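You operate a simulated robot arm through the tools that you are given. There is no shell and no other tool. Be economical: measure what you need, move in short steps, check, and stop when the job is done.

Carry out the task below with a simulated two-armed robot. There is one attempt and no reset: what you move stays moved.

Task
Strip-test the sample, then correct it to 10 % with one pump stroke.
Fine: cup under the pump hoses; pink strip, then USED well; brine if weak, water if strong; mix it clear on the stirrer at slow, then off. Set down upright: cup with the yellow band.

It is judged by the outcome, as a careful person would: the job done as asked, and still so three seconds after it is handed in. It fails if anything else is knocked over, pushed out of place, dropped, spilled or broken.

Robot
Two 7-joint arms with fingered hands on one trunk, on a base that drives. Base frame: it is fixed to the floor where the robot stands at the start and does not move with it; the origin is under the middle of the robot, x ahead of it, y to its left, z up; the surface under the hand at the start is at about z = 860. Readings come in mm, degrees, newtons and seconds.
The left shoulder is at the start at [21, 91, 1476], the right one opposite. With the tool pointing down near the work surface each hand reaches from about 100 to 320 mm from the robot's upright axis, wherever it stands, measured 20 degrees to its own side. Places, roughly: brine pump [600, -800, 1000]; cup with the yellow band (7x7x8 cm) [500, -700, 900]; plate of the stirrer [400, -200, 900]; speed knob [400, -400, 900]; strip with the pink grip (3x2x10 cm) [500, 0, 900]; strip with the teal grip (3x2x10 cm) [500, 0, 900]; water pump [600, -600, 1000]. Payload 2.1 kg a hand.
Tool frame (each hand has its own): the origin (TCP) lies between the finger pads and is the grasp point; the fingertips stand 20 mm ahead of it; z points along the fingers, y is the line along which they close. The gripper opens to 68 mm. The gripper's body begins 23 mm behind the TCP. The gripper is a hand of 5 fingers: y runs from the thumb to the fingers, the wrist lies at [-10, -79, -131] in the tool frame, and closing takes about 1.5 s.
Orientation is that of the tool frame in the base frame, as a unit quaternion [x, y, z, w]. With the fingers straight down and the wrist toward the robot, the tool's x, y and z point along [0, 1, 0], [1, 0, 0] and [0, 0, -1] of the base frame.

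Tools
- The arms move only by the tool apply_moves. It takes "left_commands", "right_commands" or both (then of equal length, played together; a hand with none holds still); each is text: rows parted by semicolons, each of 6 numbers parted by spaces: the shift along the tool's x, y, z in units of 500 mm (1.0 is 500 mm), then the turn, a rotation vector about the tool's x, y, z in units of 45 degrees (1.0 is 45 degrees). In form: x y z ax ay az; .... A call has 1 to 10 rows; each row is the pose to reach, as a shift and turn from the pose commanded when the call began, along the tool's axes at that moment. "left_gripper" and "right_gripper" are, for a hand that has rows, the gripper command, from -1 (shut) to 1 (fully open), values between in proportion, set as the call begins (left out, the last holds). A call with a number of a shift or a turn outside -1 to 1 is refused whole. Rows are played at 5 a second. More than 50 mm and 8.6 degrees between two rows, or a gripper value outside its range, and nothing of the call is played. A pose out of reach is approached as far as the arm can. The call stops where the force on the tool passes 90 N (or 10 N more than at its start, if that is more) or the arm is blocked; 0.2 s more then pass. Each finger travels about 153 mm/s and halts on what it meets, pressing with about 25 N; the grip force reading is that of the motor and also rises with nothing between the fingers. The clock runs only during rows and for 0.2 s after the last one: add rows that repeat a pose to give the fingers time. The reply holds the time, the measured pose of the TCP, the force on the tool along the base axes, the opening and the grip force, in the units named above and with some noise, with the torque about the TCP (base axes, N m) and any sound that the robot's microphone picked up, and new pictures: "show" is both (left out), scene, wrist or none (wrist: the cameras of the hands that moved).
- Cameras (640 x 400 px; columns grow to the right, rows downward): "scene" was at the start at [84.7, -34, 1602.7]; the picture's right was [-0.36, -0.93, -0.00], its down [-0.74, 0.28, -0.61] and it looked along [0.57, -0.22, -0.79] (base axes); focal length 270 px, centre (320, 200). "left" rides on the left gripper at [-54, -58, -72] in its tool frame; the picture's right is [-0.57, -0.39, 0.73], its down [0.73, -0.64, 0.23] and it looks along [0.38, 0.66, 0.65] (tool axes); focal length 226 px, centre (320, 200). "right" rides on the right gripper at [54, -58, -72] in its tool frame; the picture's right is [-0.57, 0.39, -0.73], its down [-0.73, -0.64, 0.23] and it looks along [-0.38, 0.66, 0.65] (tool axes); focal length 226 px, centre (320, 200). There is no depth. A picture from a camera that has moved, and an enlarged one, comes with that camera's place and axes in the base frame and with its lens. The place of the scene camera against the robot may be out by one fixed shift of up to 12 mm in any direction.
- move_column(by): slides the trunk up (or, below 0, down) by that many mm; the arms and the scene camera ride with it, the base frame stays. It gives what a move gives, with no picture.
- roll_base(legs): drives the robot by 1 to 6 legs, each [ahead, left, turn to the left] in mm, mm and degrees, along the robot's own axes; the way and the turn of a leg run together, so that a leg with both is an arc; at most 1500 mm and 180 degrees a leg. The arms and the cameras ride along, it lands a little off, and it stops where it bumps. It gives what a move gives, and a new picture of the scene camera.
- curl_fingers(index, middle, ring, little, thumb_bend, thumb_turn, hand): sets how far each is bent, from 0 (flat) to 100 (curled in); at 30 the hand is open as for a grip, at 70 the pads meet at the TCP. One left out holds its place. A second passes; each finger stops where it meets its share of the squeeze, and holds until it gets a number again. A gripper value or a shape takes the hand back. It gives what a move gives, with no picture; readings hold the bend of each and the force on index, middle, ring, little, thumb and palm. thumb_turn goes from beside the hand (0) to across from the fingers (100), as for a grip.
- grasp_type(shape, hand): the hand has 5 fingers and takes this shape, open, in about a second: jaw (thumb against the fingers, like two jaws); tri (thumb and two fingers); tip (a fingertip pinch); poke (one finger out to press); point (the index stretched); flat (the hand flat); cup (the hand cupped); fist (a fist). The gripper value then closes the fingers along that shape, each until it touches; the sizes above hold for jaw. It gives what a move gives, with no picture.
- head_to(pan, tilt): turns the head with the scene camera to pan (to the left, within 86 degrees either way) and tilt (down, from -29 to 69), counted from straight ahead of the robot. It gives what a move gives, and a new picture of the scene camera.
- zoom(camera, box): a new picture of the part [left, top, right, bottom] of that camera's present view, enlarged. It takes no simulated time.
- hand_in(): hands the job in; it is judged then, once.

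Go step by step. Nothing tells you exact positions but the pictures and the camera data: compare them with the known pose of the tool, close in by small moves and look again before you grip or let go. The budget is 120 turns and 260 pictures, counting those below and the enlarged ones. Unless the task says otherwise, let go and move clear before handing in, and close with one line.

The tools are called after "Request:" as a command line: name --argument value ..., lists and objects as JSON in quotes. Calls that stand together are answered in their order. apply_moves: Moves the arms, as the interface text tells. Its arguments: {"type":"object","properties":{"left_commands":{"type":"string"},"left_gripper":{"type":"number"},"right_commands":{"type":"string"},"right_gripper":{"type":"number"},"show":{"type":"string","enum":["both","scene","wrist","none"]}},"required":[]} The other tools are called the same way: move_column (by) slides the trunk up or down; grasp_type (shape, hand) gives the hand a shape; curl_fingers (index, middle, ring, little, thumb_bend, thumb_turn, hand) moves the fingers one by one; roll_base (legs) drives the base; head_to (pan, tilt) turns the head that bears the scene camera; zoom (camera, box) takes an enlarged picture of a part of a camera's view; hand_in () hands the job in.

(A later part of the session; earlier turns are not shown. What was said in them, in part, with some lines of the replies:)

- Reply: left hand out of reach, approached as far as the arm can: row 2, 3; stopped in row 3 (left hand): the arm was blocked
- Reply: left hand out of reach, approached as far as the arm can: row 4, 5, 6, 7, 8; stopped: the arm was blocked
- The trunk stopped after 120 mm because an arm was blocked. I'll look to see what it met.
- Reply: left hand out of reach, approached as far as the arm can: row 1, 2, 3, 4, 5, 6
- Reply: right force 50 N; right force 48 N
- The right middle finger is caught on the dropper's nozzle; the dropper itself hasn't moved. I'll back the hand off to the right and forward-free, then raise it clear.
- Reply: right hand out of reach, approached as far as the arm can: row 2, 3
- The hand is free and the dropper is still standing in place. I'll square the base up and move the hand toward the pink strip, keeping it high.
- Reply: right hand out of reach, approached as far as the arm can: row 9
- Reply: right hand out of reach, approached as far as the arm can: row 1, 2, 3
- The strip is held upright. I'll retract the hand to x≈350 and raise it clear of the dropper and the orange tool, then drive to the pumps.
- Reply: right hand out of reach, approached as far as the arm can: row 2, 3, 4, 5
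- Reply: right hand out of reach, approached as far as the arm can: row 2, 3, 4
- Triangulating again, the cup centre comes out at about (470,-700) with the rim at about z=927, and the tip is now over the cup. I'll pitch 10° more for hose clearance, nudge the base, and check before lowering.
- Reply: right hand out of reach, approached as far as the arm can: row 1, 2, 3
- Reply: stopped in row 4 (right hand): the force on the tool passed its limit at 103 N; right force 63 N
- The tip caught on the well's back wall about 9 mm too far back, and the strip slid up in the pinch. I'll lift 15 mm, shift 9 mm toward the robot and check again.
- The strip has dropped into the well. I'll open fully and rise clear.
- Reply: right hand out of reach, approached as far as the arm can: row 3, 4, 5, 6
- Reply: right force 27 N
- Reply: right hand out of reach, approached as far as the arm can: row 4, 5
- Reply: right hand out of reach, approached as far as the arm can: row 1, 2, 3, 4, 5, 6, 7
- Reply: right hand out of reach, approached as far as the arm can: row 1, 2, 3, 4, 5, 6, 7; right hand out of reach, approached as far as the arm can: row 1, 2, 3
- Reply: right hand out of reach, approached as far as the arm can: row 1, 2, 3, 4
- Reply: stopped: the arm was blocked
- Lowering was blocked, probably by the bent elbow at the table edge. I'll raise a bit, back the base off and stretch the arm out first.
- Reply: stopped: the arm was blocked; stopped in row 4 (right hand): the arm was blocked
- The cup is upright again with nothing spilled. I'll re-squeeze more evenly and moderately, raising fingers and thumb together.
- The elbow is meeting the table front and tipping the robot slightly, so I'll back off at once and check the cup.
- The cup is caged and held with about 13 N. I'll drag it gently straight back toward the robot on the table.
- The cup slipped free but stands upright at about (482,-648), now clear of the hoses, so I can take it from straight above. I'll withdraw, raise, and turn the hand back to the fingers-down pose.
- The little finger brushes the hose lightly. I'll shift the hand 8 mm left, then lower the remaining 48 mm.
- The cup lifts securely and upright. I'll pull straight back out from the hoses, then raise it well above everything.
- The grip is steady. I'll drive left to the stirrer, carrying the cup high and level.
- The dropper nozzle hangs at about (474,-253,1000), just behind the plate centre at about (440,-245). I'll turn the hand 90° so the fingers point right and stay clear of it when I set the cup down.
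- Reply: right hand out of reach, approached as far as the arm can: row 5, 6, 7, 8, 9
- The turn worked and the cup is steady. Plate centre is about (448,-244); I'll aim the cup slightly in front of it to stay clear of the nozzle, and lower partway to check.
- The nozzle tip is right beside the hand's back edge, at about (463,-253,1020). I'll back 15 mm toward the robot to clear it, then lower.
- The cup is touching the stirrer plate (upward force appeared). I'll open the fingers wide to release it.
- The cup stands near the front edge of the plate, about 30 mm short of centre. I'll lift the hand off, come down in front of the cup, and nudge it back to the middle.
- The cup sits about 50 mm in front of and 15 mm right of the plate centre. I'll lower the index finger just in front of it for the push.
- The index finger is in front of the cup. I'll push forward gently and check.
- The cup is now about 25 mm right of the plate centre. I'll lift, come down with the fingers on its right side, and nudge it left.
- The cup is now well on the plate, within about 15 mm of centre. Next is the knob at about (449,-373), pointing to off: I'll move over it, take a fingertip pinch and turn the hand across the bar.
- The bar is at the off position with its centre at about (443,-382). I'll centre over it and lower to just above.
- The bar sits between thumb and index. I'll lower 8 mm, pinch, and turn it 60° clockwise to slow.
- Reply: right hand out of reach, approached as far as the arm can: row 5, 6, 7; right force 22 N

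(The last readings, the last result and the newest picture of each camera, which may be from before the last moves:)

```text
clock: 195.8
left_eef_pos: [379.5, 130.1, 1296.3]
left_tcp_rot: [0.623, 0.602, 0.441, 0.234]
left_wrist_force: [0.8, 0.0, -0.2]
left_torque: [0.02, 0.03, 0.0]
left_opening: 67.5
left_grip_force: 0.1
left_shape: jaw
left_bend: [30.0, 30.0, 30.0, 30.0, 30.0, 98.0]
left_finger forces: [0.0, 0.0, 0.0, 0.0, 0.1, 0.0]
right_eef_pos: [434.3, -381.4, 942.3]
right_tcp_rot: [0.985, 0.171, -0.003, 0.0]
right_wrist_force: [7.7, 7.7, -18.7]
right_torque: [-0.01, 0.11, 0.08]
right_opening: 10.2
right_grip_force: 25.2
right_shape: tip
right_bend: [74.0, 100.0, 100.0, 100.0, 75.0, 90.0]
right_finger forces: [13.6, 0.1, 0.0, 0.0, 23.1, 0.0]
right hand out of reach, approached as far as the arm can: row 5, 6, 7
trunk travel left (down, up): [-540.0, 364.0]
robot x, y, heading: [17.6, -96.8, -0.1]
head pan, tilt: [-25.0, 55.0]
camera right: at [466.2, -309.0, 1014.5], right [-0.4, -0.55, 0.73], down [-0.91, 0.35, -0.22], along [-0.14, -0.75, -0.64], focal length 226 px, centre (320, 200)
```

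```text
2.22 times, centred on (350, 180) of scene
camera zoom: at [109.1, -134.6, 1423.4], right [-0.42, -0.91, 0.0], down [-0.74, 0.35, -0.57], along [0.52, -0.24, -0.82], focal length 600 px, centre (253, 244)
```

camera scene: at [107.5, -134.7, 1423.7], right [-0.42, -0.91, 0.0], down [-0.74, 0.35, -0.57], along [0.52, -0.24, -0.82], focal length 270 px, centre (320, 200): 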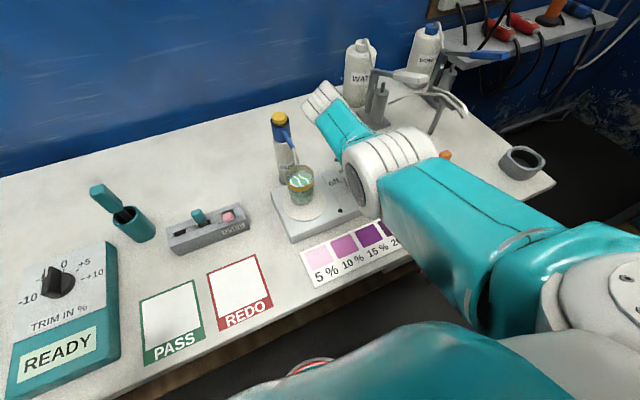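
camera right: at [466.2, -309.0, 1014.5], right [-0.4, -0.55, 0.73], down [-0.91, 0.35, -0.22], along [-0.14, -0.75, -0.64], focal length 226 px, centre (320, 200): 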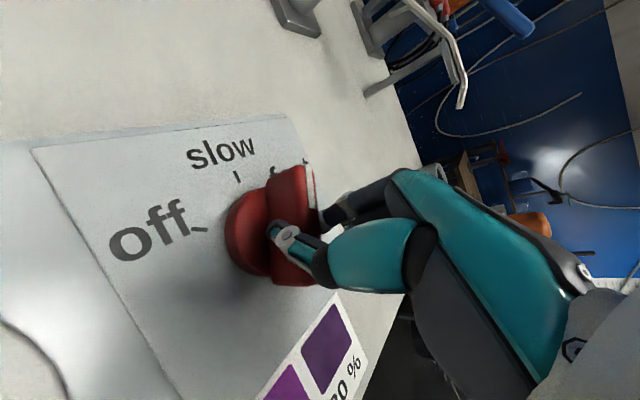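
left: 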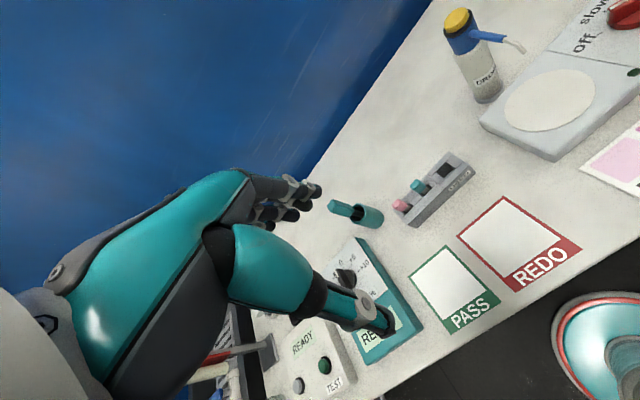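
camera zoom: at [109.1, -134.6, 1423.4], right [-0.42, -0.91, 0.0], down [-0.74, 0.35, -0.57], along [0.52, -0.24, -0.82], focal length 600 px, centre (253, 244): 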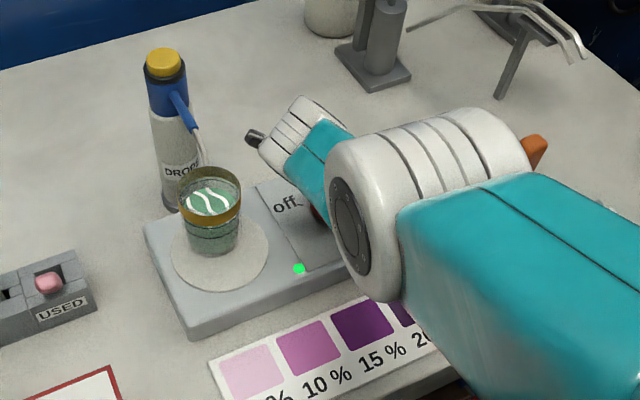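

The stirrer's lamp is green, so it runs, with the bar at slow or a little past it. I'll ease it back about 8° and let it stir for a few seconds.

Request:
apply_moves --right_commands "0 0 0 0 0 -0.1;0 0 0 0 0 -0.18;0 0 0 0 0 -0.18;0 0 0 0 0 -0.18;0 0 0 0 0 -0.18;0 0 0 0 0 -0.18;0 0 0 0 0 -0.18;0 0 0 0 0 -0.18;0 0 0 0 0 -0.18;0 0 0 0 0 -0.18" --show "wrist"

Request:
zoom --camera "scene" --box '[280, 130, 400, 230]'

```text
clock: 198.0
left_eef_pos: [376.5, 129.1, 1298.5]
left_tcp_rot: [0.624, 0.601, 0.441, 0.235]
left_wrist_force: [-0.7, 0.5, 0.7]
left_torque: [0.02, 0.02, 0.01]
left_opening: 67.9
left_grip_force: 0.1
left_shape: jaw
left_bend: [30.0, 30.0, 30.0, 30.0, 30.0, 98.0]
left_finger forces: [0.1, 0.1, 0.1, 0.0, 0.0, 0.1]
right_eef_pos: [442.5, -372.6, 940.4]
right_tcp_rot: [0.967, 0.255, 0.004, -0.003]
right_wrist_force: [-4.1, -4.8, 1.9]
right_torque: [-0.23, -0.07, -0.06]
right_opening: 15.1
right_grip_force: 25.0
right_shape: tip
right_bend: [75.0, 98.0, 100.0, 100.0, 76.0, 100.0]
right_finger forces: [16.6, 6.4, 0.0, 0.1, 17.1, 0.1]
right hand out of reach, approached as far as the arm can: row 2, 3
trunk travel left (down, up): [-540.0, 364.0]
robot x, y, heading: [22.9, -95.7, 0.1]
head pan, tilt: [-25.0, 55.0]
camera right: at [462.4, -296.7, 1013.7], right [-0.31, -0.62, 0.72], down [-0.95, 0.2, -0.23], along [0.0, -0.76, -0.65], focal length 226 px, centre (320, 200)
```

right: 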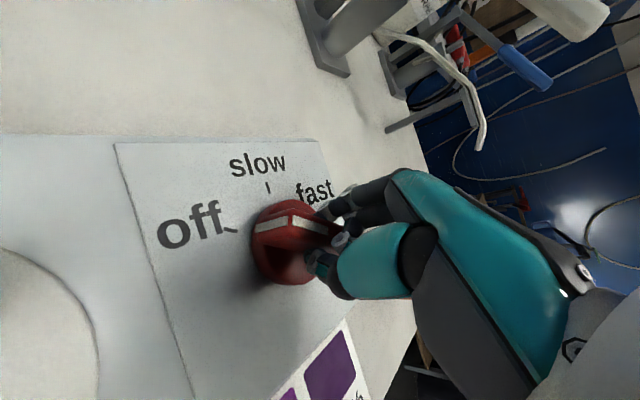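

```text
4.00 times, centred on (340, 180) of scene
camera zoom: at [105.8, -135.4, 1423.8], right [-0.42, -0.91, 0.0], down [-0.74, 0.35, -0.57], along [0.52, -0.24, -0.82], focal length 1080 px, centre (240, 280)
```

zoom: 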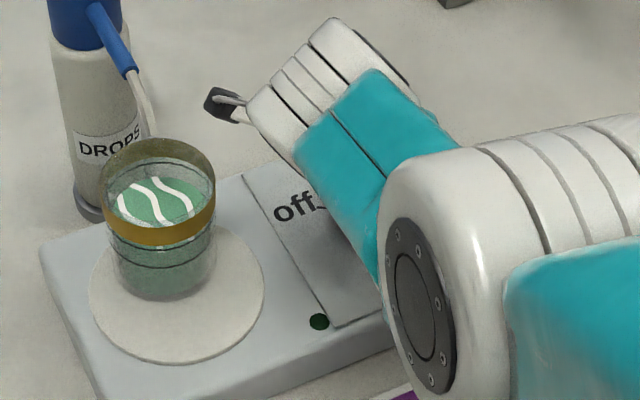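

The knob slipped back to off while I eased it. I'll regrip with better geometry: release, rise, square the hand to the bar again, and lower the trunk instead so the wrist can turn the full 60°.

Request:
apply_moves --right_commands "0 0 0 0 0 0;0 0 0 0 0 0;0 0 0 0 0 0;0 0 0 0 0 0;0 0 -0.05 0 0 0;0 0 -0.1 0 0 0;-0.005 0.006 -0.14 0 0 -0.17;-0.011 0.013 -0.166 0 0 -0.34;-0.011 0.013 -0.166 0 0 -0.51;-0.011 0.013 -0.166 0 0 -0.68" --right_gripper 1 --show "none"

Request:
move_column --by -70

Request:
zoom --camera "right" --box '[120, 100, 440, 340]'

```text
clock: 200.2
left_eef_pos: [377.2, 128.3, 1297.8]
left_tcp_rot: [0.624, 0.601, 0.441, 0.236]
left_wrist_force: [-0.4, -0.1, 0.2]
left_torque: [-0.01, 0.01, -0.03]
left_opening: 67.7
left_grip_force: 0.1
left_shape: jaw
left_bend: [30.0, 30.0, 30.0, 30.0, 30.0, 98.0]
left_finger forces: [0.0, 0.1, 0.0, 0.0, 0.0, 0.1]
right_eef_pos: [432.1, -391.9, 1026.4]
right_tcp_rot: [0.872, 0.49, -0.002, 0.001]
right_wrist_force: [0.5, -0.6, 0.0]
right_torque: [0.02, 0.02, -0.01]
right_opening: 67.7
right_grip_force: 0.1
right_shape: tip
right_bend: [30.0, 98.0, 99.0, 99.0, 30.0, 98.0]
right_finger forces: [0.1, 0.1, 0.1, 0.0, 0.0, 0.0]
trunk travel left (down, up): [-540.0, 364.0]
robot x, y, heading: [18.5, -100.2, 0.2]
head pan, tilt: [-25.0, 55.0]
```

```text
clock: 201.3
left_eef_pos: [375.2, 129.1, 1229.1]
left_tcp_rot: [0.622, 0.602, 0.442, 0.234]
left_wrist_force: [0.0, 0.1, 0.2]
left_torque: [0.0, -0.02, 0.02]
left_opening: 67.8
left_grip_force: 0.0
left_shape: jaw
left_bend: [30.0, 30.0, 30.0, 30.0, 30.0, 98.0]
left_finger forces: [0.0, 0.1, 0.0, 0.0, 0.0, 0.0]
right_eef_pos: [431.0, -391.7, 956.2]
right_tcp_rot: [0.872, 0.489, -0.002, 0.001]
right_wrist_force: [0.0, 0.2, -0.3]
right_torque: [-0.01, 0.01, 0.02]
right_opening: 67.4
right_grip_force: 0.1
right_shape: tip
right_bend: [30.0, 98.0, 99.0, 99.0, 30.0, 98.0]
right_finger forces: [0.1, 0.1, 0.0, 0.0, 0.0, 0.0]
trunk travel left (down, up): [-470.0, 434.0]
robot x, y, heading: [16.7, -99.6, 0.0]
head pan, tilt: [-25.0, 55.0]
```

```text
1.67 times, centred on (280, 220) of right
camera zoom: at [410.8, -314.7, 1029.3], right [0.04, -0.68, 0.73], down [-0.93, -0.29, -0.23], along [0.37, -0.67, -0.65], focal length 377 px, centre (387, 167)
```

zoom: 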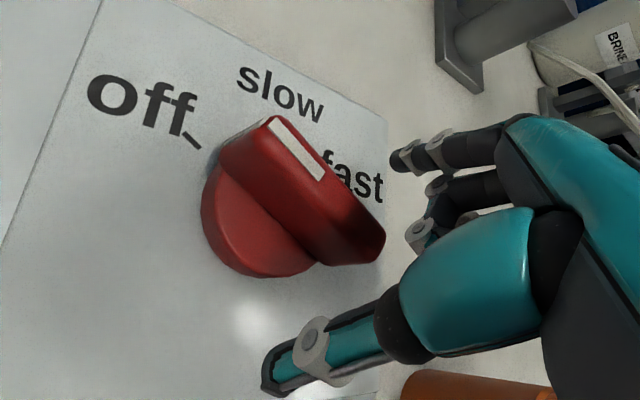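

I'm offset by about (12,12) mm. I'll correct, lower, pinch and twist 60° in two steps.

Request:
apply_moves --right_commands "0.017 0.004 0 0 0 0;0.033 0.008 0 0 0 0;0.033 0.008 0.016 0 0 0;0.033 0.008 0.032 0 0 0;0.033 0.008 0.032 0 0 0" --show "none"

Request:
apply_moves --right_commands "0 0 0 0 0 0;0 0 0 0 0 0;0 0 0 0 0 0;0 0 0 0 0 0;0 0 0 0 0 0;0 0 0 0 0 0;0 0 0 0 0 0" --right_gripper -1 --show "none"

Request:
apply_moves --right_commands "0 0 0 0 0 0.14;0 0 0 0 0 0.28;0 0 0 0 0 0.42;0 0 0 0 0 0.56;0 0 0 0 0 0.7;0 0 0 0 0 0.84;0 0 0 0 0 0.97;0 0 0 0 0 0.97" --show "none"

Request:
zoom --camera "right" --box '[120, 80, 440, 320]'

Request:
zoom --camera "scene" --box '[270, 100, 430, 240]'

```text
clock: 202.5
left_eef_pos: [377.7, 129.9, 1228.1]
left_tcp_rot: [0.623, 0.602, 0.441, 0.234]
left_wrist_force: [-0.7, 0.1, 0.1]
left_torque: [0.0, 0.01, 0.0]
left_opening: 67.7
left_grip_force: 0.1
left_shape: jaw
left_bend: [30.0, 30.0, 30.0, 30.0, 30.0, 98.0]
left_finger forces: [0.0, 0.1, 0.0, 0.1, 0.0, 0.0]
right_eef_pos: [442.8, -379.8, 940.2]
right_tcp_rot: [0.872, 0.49, -0.002, 0.0]
right_wrist_force: [-0.8, 0.5, -0.3]
right_torque: [0.0, 0.01, 0.01]
right_opening: 67.9
right_grip_force: 0.1
right_shape: tip
right_bend: [30.0, 98.0, 99.0, 99.0, 30.0, 98.0]
right_finger forces: [0.0, 0.0, 0.1, 0.1, 0.0, 0.0]
trunk travel left (down, up): [-470.0, 434.0]
robot x, y, heading: [20.9, -97.3, 0.1]
head pan, tilt: [-25.0, 55.0]
```

```text
clock: 204.1
left_eef_pos: [377.9, 128.8, 1226.9]
left_tcp_rot: [0.622, 0.602, 0.442, 0.235]
left_wrist_force: [-0.4, 0.0, -0.4]
left_torque: [0.01, -0.01, -0.03]
left_opening: 67.9
left_grip_force: 0.1
left_shape: jaw
left_bend: [30.0, 30.0, 30.0, 30.0, 30.0, 98.0]
left_finger forces: [0.1, 0.0, 0.1, 0.1, 0.0, 0.1]
right_eef_pos: [442.4, -379.9, 940.0]
right_tcp_rot: [0.872, 0.489, -0.002, 0.0]
right_wrist_force: [-5.7, 2.3, -5.5]
right_torque: [0.07, 0.09, 0.02]
right_opening: 12.6
right_grip_force: 25.1
right_shape: tip
right_bend: [74.0, 100.0, 100.0, 100.0, 75.0, 100.0]
right_finger forces: [17.0, 0.0, 0.0, 0.1, 22.4, 0.0]
trunk travel left (down, up): [-470.0, 434.0]
robot x, y, heading: [18.7, -99.9, 0.3]
head pan, tilt: [-25.0, 55.0]
```

```text
clock: 205.9
left_eef_pos: [379.4, 130.0, 1228.0]
left_tcp_rot: [0.623, 0.602, 0.441, 0.235]
left_wrist_force: [0.2, -0.2, 0.4]
left_torque: [0.03, 0.01, 0.0]
left_opening: 67.7
left_grip_force: 0.0
left_shape: jaw
left_bend: [30.0, 30.0, 30.0, 30.0, 30.0, 98.0]
left_finger forces: [0.0, 0.0, 0.0, 0.0, 0.0, 0.0]
right_eef_pos: [445.5, -378.9, 939.3]
right_tcp_rot: [0.992, 0.129, -0.002, 0.001]
right_wrist_force: [9.3, 8.7, -6.2]
right_torque: [0.1, -0.18, 0.01]
right_opening: 13.5
right_grip_force: 24.5
right_shape: tip
right_bend: [75.0, 100.0, 100.0, 100.0, 75.0, 100.0]
right_finger forces: [22.0, 0.2, 0.0, 0.0, 21.0, 0.0]
trunk travel left (down, up): [-470.0, 434.0]
robot x, y, heading: [20.7, -93.5, -0.1]
head pan, tilt: [-25.0, 55.0]
```

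```text
1.67 times, centred on (280, 200) of right
camera zoom: at [483.4, -308.8, 1012.6], right [-0.45, -0.52, 0.73], down [-0.87, 0.43, -0.23], along [-0.2, -0.74, -0.64], focal length 377 px, centre (387, 200)
```

zoom: 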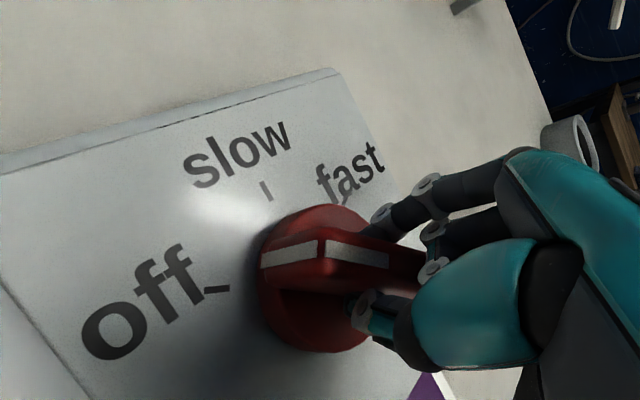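

```text
2.86 times, centred on (350, 170) of scene
camera zoom: at [113.6, -133.6, 1353.4], right [-0.42, -0.91, 0.0], down [-0.74, 0.35, -0.57], along [0.52, -0.24, -0.82], focal length 771 px, centre (234, 286)
```

zoom: 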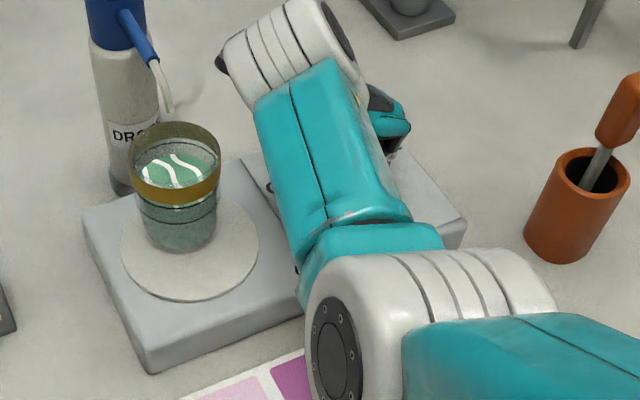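

The pinch slid along the bar without turning it. I'll instead use the closed fingertips as a stub and push the pointer end around to slow.

Request:
apply_moves --right_commands "0 0 0 0 0 0;0 0 0 0 0 0;0 0 0 0 0 0;0 0 0 0 0 0;0 0 -0.04 0 0 0;0 0 -0.08 0 0 0;0 0 -0.08 0 0 0" --right_gripper 1 --show "none"

Request:
apply_moves --right_commands "0 0 0 0 0 0;-0.017 -0.027 0 0 0 0;-0.034 -0.055 0 0 0 0;-0.034 -0.055 0 0 0 0;-0.034 -0.055 0 0 0 0;-0.034 -0.055 0 0 0 0;-0.034 -0.055 0.03 0 0 0;-0.034 -0.055 0.06 0 0 0;-0.034 -0.055 0.08 0 0 0;-0.034 -0.055 0.08 0 0 0" --right_gripper -1 --show "none"

Request:
apply_moves --right_commands "0.011 0.005 0 0 0 0;0.022 0.009 0 0 0 0;0.033 0.014 0 0 0 0;0.044 0.019 0 0 0 0;0.055 0.023 0 0 0 0;0.065 0.0276 0 0 0 0;0.065 0.0276 0 0 0 0" --show "wrist"

Request:
zoom --camera "scene" --box '[270, 100, 430, 240]'

```text
clock: 207.5
left_eef_pos: [378.1, 128.2, 1228.3]
left_tcp_rot: [0.623, 0.602, 0.441, 0.235]
left_wrist_force: [0.4, -0.3, 0.8]
left_torque: [0.03, 0.0, 0.03]
left_opening: 67.9
left_grip_force: 0.1
left_shape: jaw
left_bend: [30.0, 30.0, 30.0, 30.0, 30.0, 98.0]
left_finger forces: [0.0, 0.1, 0.0, 0.1, 0.1, 0.0]
right_eef_pos: [444.1, -379.6, 981.3]
right_tcp_rot: [0.992, 0.129, -0.001, 0.001]
right_wrist_force: [-0.6, 0.1, -0.2]
right_torque: [0.01, -0.02, 0.01]
right_opening: 67.8
right_grip_force: 0.1
right_shape: tip
right_bend: [30.0, 98.0, 99.0, 99.0, 30.0, 98.0]
right_finger forces: [0.1, 0.0, 0.1, 0.1, 0.1, 0.0]
trunk travel left (down, up): [-470.0, 434.0]
robot x, y, heading: [20.9, -94.3, -0.1]
head pan, tilt: [-25.0, 55.0]
```

```text
clock: 209.7
left_eef_pos: [377.1, 130.6, 1227.9]
left_tcp_rot: [0.623, 0.602, 0.441, 0.235]
left_wrist_force: [0.6, 0.8, 0.6]
left_torque: [0.0, -0.02, 0.01]
left_opening: 67.7
left_grip_force: 0.1
left_shape: jaw
left_bend: [30.0, 30.0, 30.0, 30.0, 30.0, 98.0]
left_finger forces: [0.1, 0.1, 0.0, 0.1, 0.0, 0.0]
right_eef_pos: [419.4, -356.3, 941.0]
right_tcp_rot: [0.992, 0.129, -0.002, 0.001]
right_wrist_force: [-0.4, 0.3, -0.7]
right_torque: [-0.01, 0.02, 0.0]
right_opening: 0.0
right_grip_force: 25.3
right_shape: tip
right_bend: [70.0, 100.0, 100.0, 100.0, 78.0, 100.0]
right_finger forces: [0.0, 0.0, 0.0, 0.0, 0.0, 0.1]
trunk travel left (down, up): [-470.0, 434.0]
robot x, y, heading: [17.5, -98.7, 0.0]
head pan, tilt: [-25.0, 55.0]
```

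```text
clock: 211.3
left_eef_pos: [378.7, 129.3, 1227.3]
left_tcp_rot: [0.623, 0.602, 0.442, 0.235]
left_wrist_force: [-0.4, 0.0, 0.9]
left_torque: [-0.01, 0.0, -0.02]
left_opening: 67.7
left_grip_force: 0.0
left_shape: jaw
left_bend: [30.0, 30.0, 30.0, 30.0, 30.0, 98.0]
left_finger forces: [0.0, 0.0, 0.0, 0.0, 0.1, 0.1]
right_eef_pos: [455.0, -363.3, 940.2]
right_tcp_rot: [0.992, 0.129, -0.002, 0.001]
right_wrist_force: [0.7, 0.6, -0.6]
right_torque: [-0.01, -0.02, 0.03]
right_opening: 0.2
right_grip_force: 24.9
right_shape: tip
right_bend: [70.0, 100.0, 100.0, 100.0, 78.0, 100.0]
right_finger forces: [0.0, 0.0, 0.0, 0.1, 0.5, 0.1]
trunk travel left (down, up): [-470.0, 434.0]
robot x, y, heading: [20.8, -96.8, 0.3]
head pan, tilt: [-25.0, 55.0]
camera right: at [492.9, -292.7, 1013.2], right [-0.45, -0.52, 0.73], down [-0.87, 0.43, -0.23], along [-0.2, -0.74, -0.64], focal length 226 px, centre (320, 200)
```

right: 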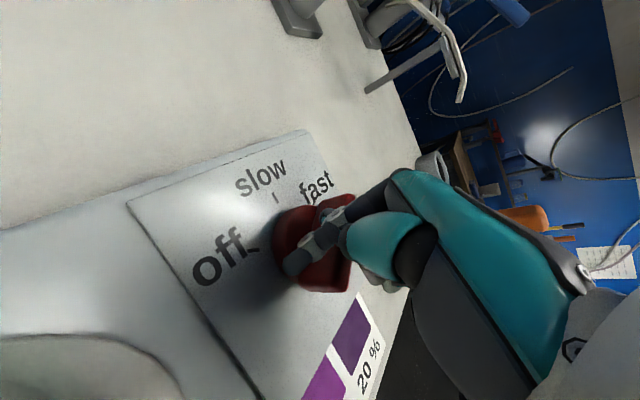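

```text
2.86 times, centred on (350, 170) of scene
camera zoom: at [111.6, -134.7, 1353.5], right [-0.42, -0.91, 0.0], down [-0.74, 0.35, -0.57], along [0.52, -0.24, -0.82], focal length 771 px, centre (234, 286)
```

zoom: 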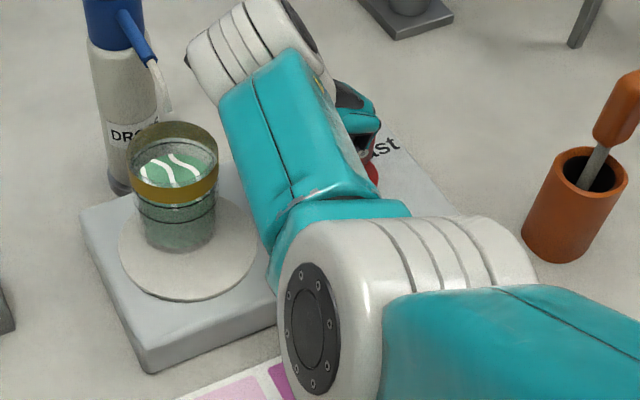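

The bar appears to have turned. I'll lift off and look at the knob and lamp directly.

Request:
apply_moves --right_commands "-0.01 -0.01 -0.04 0 0 0;-0.02 -0.03 -0.1 0 0 0;-0.02 -0.06 -0.16 0 0 0;-0.02 -0.08 -0.18 0 0 0;-0.02 -0.08 -0.18 0 0 0" --show "wrist"

```text
clock: 212.5
left_eef_pos: [377.0, 129.4, 1228.4]
left_tcp_rot: [0.623, 0.601, 0.441, 0.236]
left_wrist_force: [0.1, 0.1, -0.7]
left_torque: [-0.01, 0.0, 0.02]
left_opening: 67.7
left_grip_force: 0.1
left_shape: jaw
left_bend: [30.0, 30.0, 30.0, 30.0, 30.0, 98.0]
left_finger forces: [0.1, 0.1, 0.0, 0.0, 0.0, 0.1]
right_eef_pos: [436.3, -326.9, 1029.8]
right_tcp_rot: [0.992, 0.128, -0.002, 0.001]
right_wrist_force: [-0.2, 0.3, -0.3]
right_torque: [0.03, -0.02, 0.01]
right_opening: 0.2
right_grip_force: 24.7
right_shape: tip
right_bend: [70.0, 100.0, 100.0, 100.0, 78.0, 100.0]
right_finger forces: [0.0, 0.0, 0.0, 0.1, 0.0, 0.1]
trunk travel left (down, up): [-470.0, 434.0]
robot x, y, heading: [21.2, -95.9, -0.0]
head pan, tilt: [-25.0, 55.0]
camera right: at [474.0, -257.0, 1102.6], right [-0.45, -0.52, 0.73], down [-0.87, 0.43, -0.23], along [-0.2, -0.74, -0.64], focal length 226 px, centre (320, 200)
```

right: 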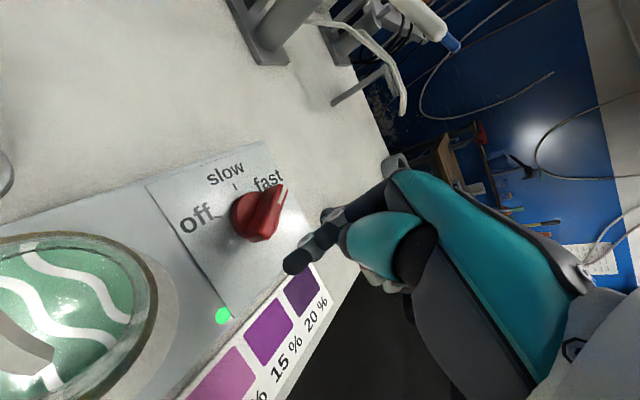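

The lamp is green but the pointer went on to fast, so I'll push it back to slow right away from the other side.

Request:
apply_moves --right_commands "-0.03 0.07 0 0 0 0;-0.065 0.152 0.02 0 0 0;-0.065 0.152 0.09 0 0 0;-0.065 0.152 0.15 0 0 0;-0.065 0.152 0.18 0 0 0;-0.051 0.154 0.18 0 0 0;-0.037 0.156 0.18 0 0 0;-0.023 0.158 0.18 0 0 0;-0.0094 0.1606 0.18 0 0 0;-0.0094 0.1606 0.18 0 0 0" --show "none"

Request:
apply_moves --right_commands "0 0.006 -0.05 0 0 0;0 0.006 -0.11 0 0 0;0 0.006 -0.18 0 0 0;-0.03 -0.06 -0.18 0 0 0;-0.04 -0.12 -0.18 0 0 0;-0.04 -0.12 -0.18 0 0 0" --show "wrist"

```text
clock: 214.7
left_eef_pos: [377.6, 128.2, 1230.2]
left_tcp_rot: [0.622, 0.602, 0.442, 0.235]
left_wrist_force: [-0.5, 0.1, -0.4]
left_torque: [0.0, 0.02, -0.03]
left_opening: 67.9
left_grip_force: 0.0
left_shape: jaw
left_bend: [30.0, 30.0, 30.0, 30.0, 30.0, 98.0]
left_finger forces: [0.1, 0.0, 0.1, 0.1, 0.0, 0.1]
right_eef_pos: [451.7, -405.6, 939.5]
right_tcp_rot: [0.992, 0.13, -0.001, 0.001]
right_wrist_force: [0.5, -4.0, -1.0]
right_torque: [-0.03, 0.07, 0.0]
right_opening: 0.0
right_grip_force: 25.4
right_shape: tip
right_bend: [70.0, 100.0, 100.0, 100.0, 78.0, 100.0]
right_finger forces: [2.9, 0.1, 0.0, 0.0, 0.1, 0.1]
trunk travel left (down, up): [-470.0, 434.0]
robot x, y, heading: [15.1, -98.7, -0.0]
head pan, tilt: [-25.0, 55.0]
```

```text
clock: 216.1
left_eef_pos: [378.0, 130.3, 1227.5]
left_tcp_rot: [0.622, 0.602, 0.442, 0.235]
left_wrist_force: [0.9, 0.0, 0.1]
left_torque: [0.02, 0.03, -0.01]
left_opening: 67.7
left_grip_force: 0.1
left_shape: jaw
left_bend: [30.0, 30.0, 30.0, 30.0, 30.0, 98.0]
left_finger forces: [0.1, 0.1, 0.1, 0.1, 0.1, 0.1]
right_eef_pos: [417.8, -350.9, 1030.3]
right_tcp_rot: [0.992, 0.13, -0.002, 0.001]
right_wrist_force: [-0.1, -0.2, 0.4]
right_torque: [0.02, 0.0, 0.03]
right_opening: 0.0
right_grip_force: 24.8
right_shape: tip
right_bend: [70.0, 100.0, 100.0, 100.0, 78.0, 100.0]
right_finger forces: [0.0, 0.0, 0.1, 0.0, 0.1, 0.0]
trunk travel left (down, up): [-470.0, 434.0]
robot x, y, heading: [18.8, -98.4, 0.3]
head pan, tilt: [-25.0, 55.0]
camera right: at [454.9, -281.2, 1102.4], right [-0.45, -0.52, 0.73], down [-0.87, 0.43, -0.23], along [-0.2, -0.74, -0.64], focal length 226 px, centre (320, 200)
```

right: 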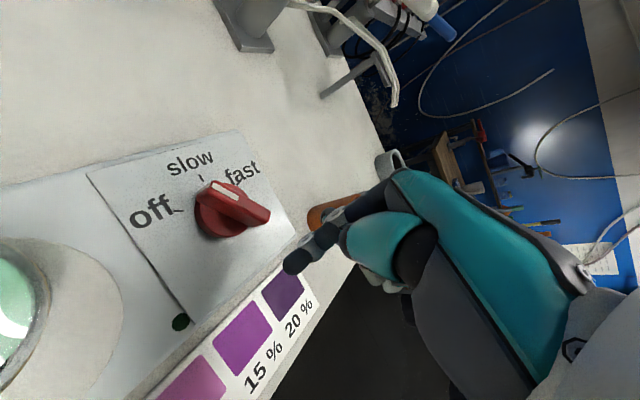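

The knob turns freely without detents and is now near off (lamp dark). From the two pushes I now know the geometry better, so I'll push the pointer tip right, stopping at the slow mark.

Request:
apply_moves --right_commands "0.034 -0.003 0.06 0 0 0;0.034 -0.003 0.12 0 0 0;0.034 -0.003 0.18 0 0 0;0.055 0.003 0.18 0 0 0;0.0765 0.008 0.18 0 0 0;0.074 0.019 0.18 0 0 0;0.0706 0.03 0.18 0 0 0;0.0706 0.03 0.18 0 0 0;0.073 0.018 0.18 0 0 0;0.073 0.018 0.12 0 0 0" --show "none"

Request:
apply_moves --right_commands "0 0 -0.06 0 0 0;-0.04 -0.01 -0.12 0 0 0;-0.074 -0.018 -0.12 0 0 0;-0.074 -0.018 -0.12 0 0 0" --show "wrist"

```text
clock: 218.3
left_eef_pos: [377.7, 129.2, 1227.2]
left_tcp_rot: [0.623, 0.602, 0.441, 0.235]
left_wrist_force: [0.1, 0.6, -0.3]
left_torque: [-0.01, -0.01, -0.02]
left_opening: 67.8
left_grip_force: 0.0
left_shape: jaw
left_bend: [30.0, 30.0, 30.0, 30.0, 30.0, 98.0]
left_finger forces: [0.0, 0.0, 0.0, 0.1, 0.0, 0.0]
right_eef_pos: [452.6, -351.2, 970.4]
right_tcp_rot: [0.992, 0.128, -0.001, 0.001]
right_wrist_force: [0.3, 0.7, -0.8]
right_torque: [0.02, 0.01, 0.01]
right_opening: 0.2
right_grip_force: 24.4
right_shape: tip
right_bend: [70.0, 100.0, 100.0, 100.0, 78.0, 100.0]
right_finger forces: [0.0, 0.1, 0.0, 0.1, 0.0, 0.1]
trunk travel left (down, up): [-470.0, 434.0]
robot x, y, heading: [17.9, -97.5, -0.1]
head pan, tilt: [-25.0, 55.0]
```

```text
clock: 219.3
left_eef_pos: [375.8, 129.7, 1228.3]
left_tcp_rot: [0.623, 0.602, 0.441, 0.235]
left_wrist_force: [0.3, 0.3, 0.3]
left_torque: [0.01, 0.04, 0.0]
left_opening: 67.9
left_grip_force: 0.0
left_shape: jaw
left_bend: [30.0, 30.0, 30.0, 30.0, 30.0, 98.0]
left_finger forces: [0.0, 0.0, 0.0, 0.0, 0.0, 0.1]
right_eef_pos: [416.8, -353.0, 1030.6]
right_tcp_rot: [0.992, 0.129, -0.002, 0.0]
right_wrist_force: [-0.6, 0.1, -0.5]
right_torque: [-0.01, 0.0, 0.02]
right_opening: 0.0
right_grip_force: 25.0
right_shape: tip
right_bend: [70.0, 100.0, 100.0, 100.0, 78.0, 100.0]
right_finger forces: [0.0, 0.0, 0.1, 0.1, 0.0, 0.1]
trunk travel left (down, up): [-470.0, 434.0]
robot x, y, heading: [19.7, -97.4, -0.0]
head pan, tilt: [-25.0, 55.0]
camera right: at [455.0, -282.6, 1102.9], right [-0.45, -0.52, 0.73], down [-0.87, 0.43, -0.23], along [-0.2, -0.74, -0.64], focal length 226 px, centre (320, 200)
```

right: 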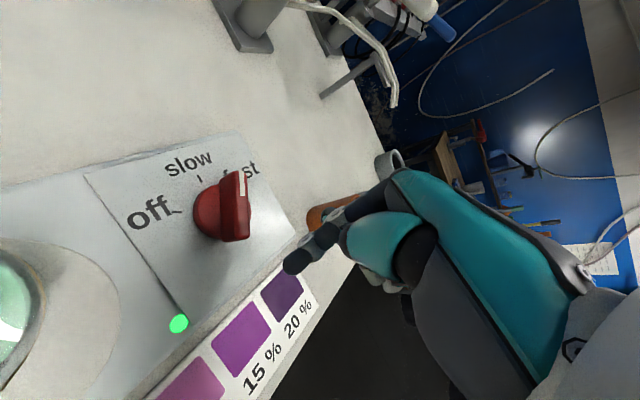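

The lamp is on but the pointer is slightly past slow toward fast. I'll nudge it back about 25° from the right and let it stir.

Request:
apply_moves --right_commands "0.018 0.08 0 0 0 0;0.037 0.165 0 0 0 0;0.037 0.165 0.06 0 0 0;0.037 0.165 0.12 0 0 0;0.037 0.165 0.18 0 0 0;0.042 0.145 0.18 0 0 0;0.048 0.1243 0.18 0 0 0;0.048 0.1243 0.18 0 0 0;0.0447 0.136 0.18 0 0 0;0.0447 0.136 0.12 0 0 0" --show "none"

Request:
apply_moves --right_commands "0 0 -0.06 0 0 0;0 0 -0.12 0 0 0;-0.02 -0.07 -0.12 0 0 0;-0.0447 -0.136 -0.12 0 0 0;-0.0447 -0.136 -0.12 0 0 0;-0.0447 -0.136 -0.12 0 0 0;-0.0447 -0.136 -0.12 0 0 0;-0.0447 -0.136 -0.12 0 0 0;-0.0447 -0.136 -0.12 0 0 0;-0.0447 -0.136 -0.12 0 0 0" --show "wrist"

Request:
zoom --camera "scene" --box '[270, 110, 370, 210]'

```text
clock: 221.5
left_eef_pos: [376.8, 129.8, 1227.9]
left_tcp_rot: [0.622, 0.602, 0.442, 0.236]
left_wrist_force: [-0.8, 0.1, -0.4]
left_torque: [-0.01, 0.0, 0.01]
left_opening: 67.6
left_grip_force: 0.1
left_shape: jaw
left_bend: [30.0, 30.0, 30.0, 30.0, 30.0, 98.0]
left_finger forces: [0.1, 0.0, 0.1, 0.1, 0.0, 0.0]
right_eef_pos: [454.1, -412.4, 970.4]
right_tcp_rot: [0.992, 0.128, -0.002, 0.001]
right_wrist_force: [0.8, -0.3, 0.1]
right_torque: [0.04, 0.01, 0.0]
right_opening: 0.0
right_grip_force: 25.0
right_shape: tip
right_bend: [70.0, 100.0, 100.0, 100.0, 78.0, 100.0]
right_finger forces: [0.0, 0.0, 0.0, 0.0, 0.1, 0.0]
trunk travel left (down, up): [-470.0, 434.0]
robot x, y, heading: [14.9, -98.1, 0.1]
head pan, tilt: [-25.0, 55.0]
```

```text
clock: 223.7
left_eef_pos: [376.5, 128.4, 1228.5]
left_tcp_rot: [0.623, 0.602, 0.442, 0.235]
left_wrist_force: [-0.3, -0.1, -0.4]
left_torque: [0.0, 0.0, 0.03]
left_opening: 68.1
left_grip_force: 0.0
left_shape: jaw
left_bend: [30.0, 30.0, 30.0, 30.0, 30.0, 98.0]
left_finger forces: [0.0, 0.1, 0.1, 0.0, 0.1, 0.0]
right_eef_pos: [417.0, -352.6, 1031.8]
right_tcp_rot: [0.992, 0.129, -0.002, 0.001]
right_wrist_force: [-0.6, -0.3, -0.1]
right_torque: [0.02, -0.02, 0.01]
right_opening: 0.2
right_grip_force: 25.4
right_shape: tip
right_bend: [70.0, 100.0, 100.0, 100.0, 78.0, 100.0]
right_finger forces: [0.0, 0.0, 0.0, 0.0, 0.0, 0.0]
trunk travel left (down, up): [-470.0, 434.0]
robot x, y, heading: [22.4, -96.5, -0.0]
head pan, tilt: [-25.0, 55.0]
camera right: at [454.4, -282.6, 1103.4], right [-0.45, -0.52, 0.73], down [-0.87, 0.43, -0.23], along [-0.2, -0.74, -0.64], focal length 226 px, centre (320, 200)
```

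right: 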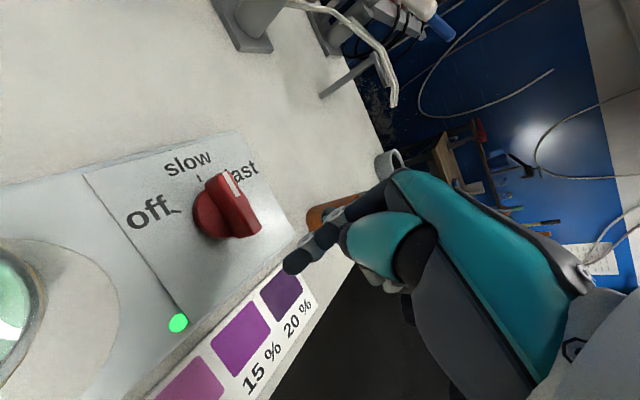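

```text
4.00 times, centred on (320, 160) of scene
camera zoom: at [111.5, -134.6, 1353.5], right [-0.42, -0.91, 0.0], down [-0.74, 0.35, -0.57], along [0.52, -0.24, -0.82], focal length 1080 px, centre (320, 360)
5 turns are left
```

zoom: 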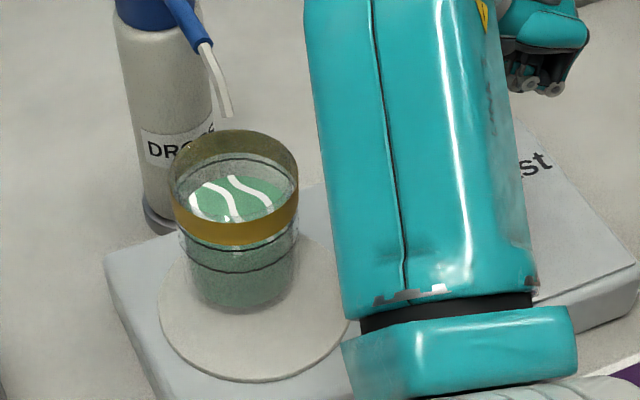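

The pointer now stands at slow with the lamp green. I'll let it stir for about 13 s and look at the cup.

Request:
apply_moves --right_commands "0 0 0 0 0 0;0 0 0 0 0 0;0 0 0 0 0 0;0 0 0 0 0 0;0 0 0 0 0 0;0 0 0 0 0 0;0 0 0 0 0 0;0 0 0 0 0 0;0 0 0 0 0 0;0 0 0 0 0 0" --show "none"

Request:
apply_moves --right_commands "0 0 0 0 0 0;0 0 0 0 0 0;0 0 0 0 0 0;0 0 0 0 0 0;0 0 0 0 0 0;0 0 0 0 0 0;0 0 0 0 0 0;0 0 0 0 0 0;0 0 0 0 0 0;0 0 0 0 0 0" --show "none"

Request:
apply_moves --right_commands "0 0 0 0 0 0;0 0 0 0 0 0;0 0 0 0 0 0;0 0 0 0 0 0;0 0 0 0 0 0;0 0 0 0 0 0;0 0 0 0 0 0;0 0 0 0 0 0;0 0 0 0 0 0;0 0 0 0 0 0" --show "none"

Request:
zoom --camera "scene" --box '[270, 110, 370, 210]'

Request:
apply_moves --right_commands "0 0 0 0 0 0;0 0 0 0 0 0;0 0 0 0 0 0;0 0 0 0 0 0;0 0 0 0 0 0;0 0 0 0 0 0;0 0 0 0 0 0;0 0 0 0 0 0;0 0 0 0 0 0;0 0 0 0 0 0" --show "none"

Request:
apply_moves --right_commands "0 0 0 0 0 0;0 0 0 0 0 0;0 0 0 0 0 0;0 0 0 0 0 0;0 0 0 0 0 0;0 0 0 0 0 0;0 0 0 0 0 0;0 0 0 0 0 0;0 0 0 0 0 0;0 0 0 0 0 0" --show "none"

Request:
apply_moves --right_commands "0 0 0 0 0 0;0 0 0 0 0 0;0 0 0 0 0 0;0 0 0 0 0 0;0 0 0 0 0 0;0 0 0 0 0 0;0 0 0 0 0 0;0 0 0 0 0 0;0 0 0 0 0 0;0 0 0 0 0 0" --show "none"

Request:
zoom --camera "scene" --box '[270, 110, 370, 210]'

```text
clock: 225.9
left_eef_pos: [378.1, 129.2, 1228.5]
left_tcp_rot: [0.622, 0.602, 0.442, 0.235]
left_wrist_force: [-0.2, -0.4, -0.8]
left_torque: [0.0, 0.01, -0.02]
left_opening: 67.7
left_grip_force: 0.1
left_shape: jaw
left_bend: [30.0, 30.0, 30.0, 30.0, 30.0, 98.0]
left_finger forces: [0.1, 0.0, 0.1, 0.0, 0.0, 0.0]
right_eef_pos: [415.6, -352.2, 1030.5]
right_tcp_rot: [0.992, 0.129, -0.001, 0.001]
right_wrist_force: [0.1, 0.0, 0.2]
right_torque: [0.0, -0.02, 0.02]
right_opening: 0.0
right_grip_force: 25.1
right_shape: tip
right_bend: [70.0, 100.0, 100.0, 100.0, 78.0, 100.0]
right_finger forces: [0.0, 0.1, 0.0, 0.0, 0.0, 0.0]
trunk travel left (down, up): [-470.0, 434.0]
robot x, y, heading: [20.4, -95.9, -0.1]
head pan, tilt: [-25.0, 55.0]
```

```text
clock: 228.1
left_eef_pos: [376.3, 129.7, 1228.6]
left_tcp_rot: [0.623, 0.602, 0.441, 0.235]
left_wrist_force: [0.1, 0.2, 0.0]
left_torque: [-0.02, 0.0, 0.0]
left_opening: 67.8
left_grip_force: 0.0
left_shape: jaw
left_bend: [30.0, 30.0, 30.0, 30.0, 30.0, 98.0]
left_finger forces: [0.0, 0.1, 0.0, 0.0, 0.1, 0.0]
right_eef_pos: [415.6, -351.9, 1031.1]
right_tcp_rot: [0.992, 0.129, -0.001, 0.001]
right_wrist_force: [0.3, 0.6, 0.6]
right_torque: [-0.01, 0.04, -0.01]
right_opening: 0.2
right_grip_force: 25.1
right_shape: tip
right_bend: [70.0, 100.0, 100.0, 100.0, 78.0, 100.0]
right_finger forces: [0.0, 0.0, 0.0, 0.1, 0.0, 0.0]
trunk travel left (down, up): [-470.0, 434.0]
robot x, y, heading: [23.6, -98.7, 0.1]
head pan, tilt: [-25.0, 55.0]
```

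```text
clock: 230.3
left_eef_pos: [377.4, 129.0, 1228.1]
left_tcp_rot: [0.623, 0.602, 0.441, 0.235]
left_wrist_force: [0.6, -0.7, 0.3]
left_torque: [0.01, -0.03, 0.01]
left_opening: 67.9
left_grip_force: 0.1
left_shape: jaw
left_bend: [30.0, 30.0, 30.0, 30.0, 30.0, 98.0]
left_finger forces: [0.0, 0.1, 0.0, 0.1, 0.0, 0.0]
right_eef_pos: [414.7, -352.1, 1030.6]
right_tcp_rot: [0.992, 0.129, -0.002, 0.001]
right_wrist_force: [0.1, 0.0, -0.5]
right_torque: [0.01, -0.01, 0.0]
right_opening: 0.0
right_grip_force: 25.2
right_shape: tip
right_bend: [70.0, 100.0, 100.0, 100.0, 78.0, 100.0]
right_finger forces: [0.1, 0.0, 0.0, 0.0, 0.1, 0.0]
trunk travel left (down, up): [-470.0, 434.0]
robot x, y, heading: [17.8, -97.6, 0.2]
head pan, tilt: [-25.0, 55.0]
```

```text
4.00 times, centred on (320, 160) of scene
camera zoom: at [111.6, -134.6, 1353.5], right [-0.42, -0.91, 0.0], down [-0.74, 0.35, -0.57], along [0.52, -0.24, -0.82], focal length 1080 px, centre (320, 360)
```

zoom: 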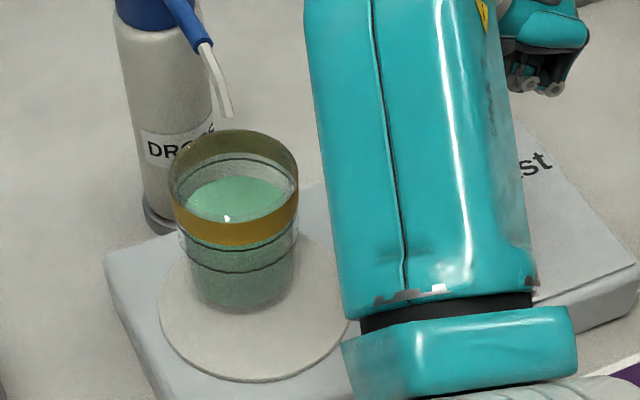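

```text
clock: 232.5
left_eef_pos: [377.0, 128.9, 1228.0]
left_tcp_rot: [0.623, 0.602, 0.441, 0.235]
left_wrist_force: [0.0, -0.1, -0.6]
left_torque: [-0.02, 0.01, -0.02]
left_opening: 67.7
left_grip_force: 0.1
left_shape: jaw
left_bend: [30.0, 30.0, 30.0, 30.0, 30.0, 98.0]
left_finger forces: [0.1, 0.1, 0.1, 0.0, 0.0, 0.1]
right_eef_pos: [415.8, -353.1, 1030.7]
right_tcp_rot: [0.992, 0.129, -0.001, 0.001]
right_wrist_force: [0.1, -0.5, 1.3]
right_torque: [-0.02, -0.01, -0.02]
right_opening: 0.0
right_grip_force: 25.1
right_shape: tip
right_bend: [70.0, 100.0, 100.0, 100.0, 78.0, 100.0]
right_finger forces: [0.0, 0.1, 0.0, 0.0, 0.0, 0.0]
trunk travel left (down, up): [-470.0, 434.0]
robot x, y, heading: [18.0, -97.6, 0.1]
head pan, tilt: [-25.0, 55.0]
```

```text
clock: 234.7
left_eef_pos: [377.2, 129.2, 1227.1]
left_tcp_rot: [0.623, 0.602, 0.442, 0.235]
left_wrist_force: [-0.1, -0.2, 0.0]
left_torque: [-0.03, 0.0, 0.02]
left_opening: 67.9
left_grip_force: 0.0
left_shape: jaw
left_bend: [30.0, 30.0, 30.0, 30.0, 30.0, 98.0]
left_finger forces: [0.0, 0.0, 0.0, 0.0, 0.1, 0.0]
right_eef_pos: [415.1, -352.2, 1031.5]
right_tcp_rot: [0.992, 0.129, -0.002, 0.002]
right_wrist_force: [-0.7, 0.3, -0.6]
right_torque: [0.0, 0.01, 0.0]
right_opening: 0.0
right_grip_force: 25.5
right_shape: tip
right_bend: [70.0, 100.0, 100.0, 100.0, 78.0, 100.0]
right_finger forces: [0.0, 0.0, 0.0, 0.0, 0.0, 0.0]
trunk travel left (down, up): [-470.0, 434.0]
robot x, y, heading: [19.7, -100.3, 0.0]
head pan, tilt: [-25.0, 55.0]
```

```text
clock: 236.9
left_eef_pos: [377.7, 129.8, 1229.4]
left_tcp_rot: [0.623, 0.602, 0.441, 0.235]
left_wrist_force: [0.1, -0.3, 0.3]
left_torque: [0.01, 0.01, 0.01]
left_opening: 67.7
left_grip_force: 0.1
left_shape: jaw
left_bend: [30.0, 30.0, 30.0, 30.0, 30.0, 98.0]
left_finger forces: [0.0, 0.0, 0.0, 0.0, 0.0, 0.0]
right_eef_pos: [416.4, -353.4, 1030.2]
right_tcp_rot: [0.992, 0.13, -0.002, 0.001]
right_wrist_force: [-0.3, -1.0, 0.0]
right_torque: [0.02, -0.01, -0.04]
right_opening: 0.0
right_grip_force: 25.4
right_shape: tip
right_bend: [70.0, 100.0, 100.0, 100.0, 78.0, 100.0]
right_finger forces: [0.0, 0.1, 0.1, 0.0, 0.0, 0.0]
trunk travel left (down, up): [-470.0, 434.0]
robot x, y, heading: [19.6, -96.2, 0.2]
head pan, tilt: [-25.0, 55.0]
```

```text
4.00 times, centred on (320, 160) of scene
camera zoom: at [111.6, -134.6, 1353.5], right [-0.42, -0.91, 0.0], down [-0.74, 0.35, -0.57], along [0.52, -0.24, -0.82], focal length 1080 px, centre (320, 360)
4 turns are left
```

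zoom: 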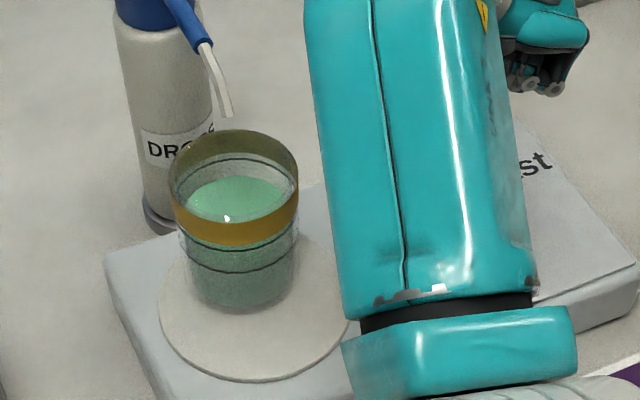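

The liquid is clear. Now I push the pointer from slow to off and look.

Request:
apply_moves --right_commands "0.018 0.08 0 0 0 0;0.037 0.165 0 0 0 0;0.037 0.165 0.09 0 0 0;0.037 0.165 0.18 0 0 0;0.042 0.145 0.18 0 0 0;0.048 0.1243 0.18 0 0 0;0.0555 0.103 0.18 0 0 0;0.0628 0.083 0.18 0 0 0;0.0628 0.083 0.18 0 0 0;0.058 0.1 0.18 0 0 0" --show "none"

Request:
apply_moves --right_commands "0 0 -0.09 0 0 0;0 0 -0.18 0 0 0;-0.03 -0.05 -0.18 0 0 0;-0.058 -0.1 -0.18 0 0 0;-0.058 -0.1 -0.18 0 0 0" --show "wrist"

```text
clock: 239.1
left_eef_pos: [379.1, 128.4, 1227.3]
left_tcp_rot: [0.623, 0.602, 0.441, 0.234]
left_wrist_force: [0.3, 0.7, 0.5]
left_torque: [0.03, -0.01, 0.01]
left_opening: 68.1
left_grip_force: 0.2
left_shape: jaw
left_bend: [30.0, 30.0, 30.0, 30.0, 30.0, 98.0]
left_finger forces: [0.0, 0.0, 0.1, 0.1, 0.1, 0.0]
right_eef_pos: [456.8, -393.8, 939.2]
right_tcp_rot: [0.992, 0.13, -0.003, 0.0]
right_wrist_force: [11.8, -1.4, -0.5]
right_torque: [-0.02, -0.11, -0.17]
right_opening: 0.0
right_grip_force: 24.6
right_shape: tip
right_bend: [70.0, 100.0, 100.0, 100.0, 78.0, 100.0]
right_finger forces: [11.4, 0.0, 0.1, 0.1, 0.0, 0.0]
trunk travel left (down, up): [-470.0, 434.0]
robot x, y, heading: [19.4, -100.6, -0.0]
head pan, tilt: [-25.0, 55.0]
```

```text
clock: 240.3
left_eef_pos: [377.3, 129.3, 1227.0]
left_tcp_rot: [0.623, 0.601, 0.442, 0.236]
left_wrist_force: [-0.5, 0.1, -0.3]
left_torque: [-0.02, 0.0, 0.0]
left_opening: 68.0
left_grip_force: 0.0
left_shape: jaw
left_bend: [30.0, 30.0, 30.0, 30.0, 30.0, 98.0]
left_finger forces: [0.0, 0.1, 0.0, 0.1, 0.0, 0.0]
right_eef_pos: [413.9, -352.0, 1031.3]
right_tcp_rot: [0.992, 0.13, -0.002, 0.0]
right_wrist_force: [0.3, 0.8, -1.1]
right_torque: [-0.05, -0.01, -0.06]
right_opening: 0.0
right_grip_force: 24.1
right_shape: tip
right_bend: [70.0, 100.0, 100.0, 100.0, 78.0, 100.0]
right_finger forces: [0.1, 0.1, 0.0, 0.0, 0.1, 0.0]
trunk travel left (down, up): [-470.0, 434.0]
robot x, y, heading: [18.4, -99.8, -0.2]
head pan, tilt: [-25.0, 55.0]
camera right: at [452.8, -280.9, 1104.0], right [-0.45, -0.52, 0.73], down [-0.87, 0.43, -0.23], along [-0.2, -0.74, -0.64], focal length 226 px, centre (320, 200)
3 turns are left
```

right: 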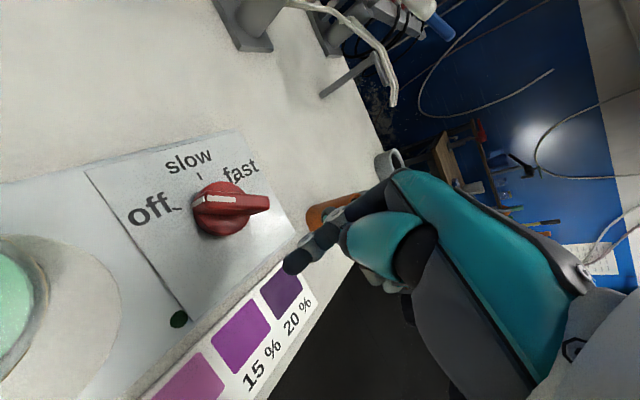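

The pointer is at off, the lamp is dark and the liquid is clear. I'll move clear and take a last look.

Request:
move_column --by 60

Request:
roll_base --legs '[[-120, 0, 0]]'

```text
clock: 241.3
left_eef_pos: [377.0, 130.3, 1288.2]
left_tcp_rot: [0.623, 0.602, 0.441, 0.235]
left_wrist_force: [0.5, 0.5, 0.0]
left_torque: [-0.03, -0.01, 0.05]
left_opening: 67.6
left_grip_force: 0.0
left_shape: jaw
left_bend: [30.0, 30.0, 30.0, 30.0, 30.0, 98.0]
left_finger forces: [0.0, 0.1, 0.0, 0.0, 0.0, 0.0]
right_eef_pos: [416.5, -352.2, 1090.3]
right_tcp_rot: [0.992, 0.129, -0.002, 0.001]
right_wrist_force: [-0.3, -0.6, -0.2]
right_torque: [0.02, 0.01, 0.0]
right_opening: 0.4
right_grip_force: 25.3
right_shape: tip
right_bend: [70.0, 100.0, 100.0, 100.0, 78.0, 100.0]
right_finger forces: [0.0, 0.0, 0.0, 0.0, 0.1, 0.0]
trunk travel left (down, up): [-530.0, 374.0]
robot x, y, heading: [19.3, -98.6, 0.0]
head pan, tilt: [-25.0, 55.0]
```

```text
clock: 242.5
left_eef_pos: [256.5, 129.4, 1289.2]
left_tcp_rot: [0.623, 0.601, 0.441, 0.236]
left_wrist_force: [-1.0, 0.5, -0.2]
left_torque: [0.02, -0.01, -0.02]
left_opening: 67.8
left_grip_force: 0.0
left_shape: jaw
left_bend: [30.0, 30.0, 30.0, 30.0, 30.0, 98.0]
left_finger forces: [0.1, 0.1, 0.0, 0.0, 0.0, 0.0]
right_eef_pos: [296.2, -351.5, 1091.2]
right_tcp_rot: [0.992, 0.13, -0.001, 0.0]
right_wrist_force: [-0.9, -1.3, -0.2]
right_torque: [0.01, -0.01, 0.03]
right_opening: 0.2
right_grip_force: 25.0
right_shape: tip
right_bend: [70.0, 100.0, 100.0, 100.0, 78.0, 100.0]
right_finger forces: [0.0, 0.1, 0.0, 0.0, 0.0, 0.0]
trunk travel left (down, up): [-530.0, 374.0]
robot x, y, heading: [-99.7, -93.7, -0.2]
head pan, tilt: [-25.0, 55.0]
camera scene: at [-13.6, -134.6, 1413.8], right [-0.42, -0.91, 0.0], down [-0.74, 0.35, -0.57], along [0.52, -0.24, -0.82], focal length 270 px, centre (320, 200)
2 turns are left
```

scene: 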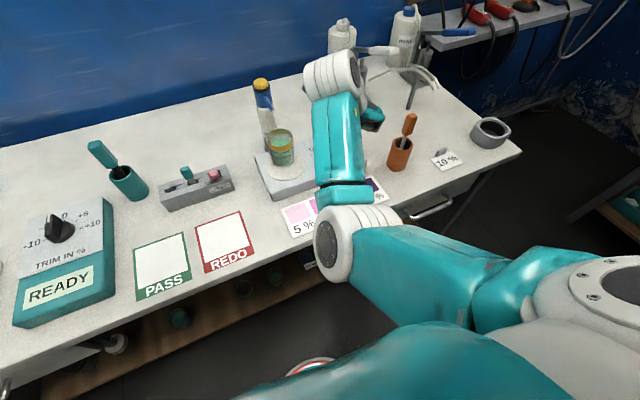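

Everything I can see is standing where it belongs, and the hands are clear. I'm handing the job in.

Request:
hand_in

```text
The job is handed in.
```

The pink strip read about 5 % (weak), so I gave one brine stroke. The cup was stirred until clear and stands upright on the stirrer, now off, and the strip is in the USED well. On the way to slow the knob overshot to fast for about two seconds; I saw no spill.
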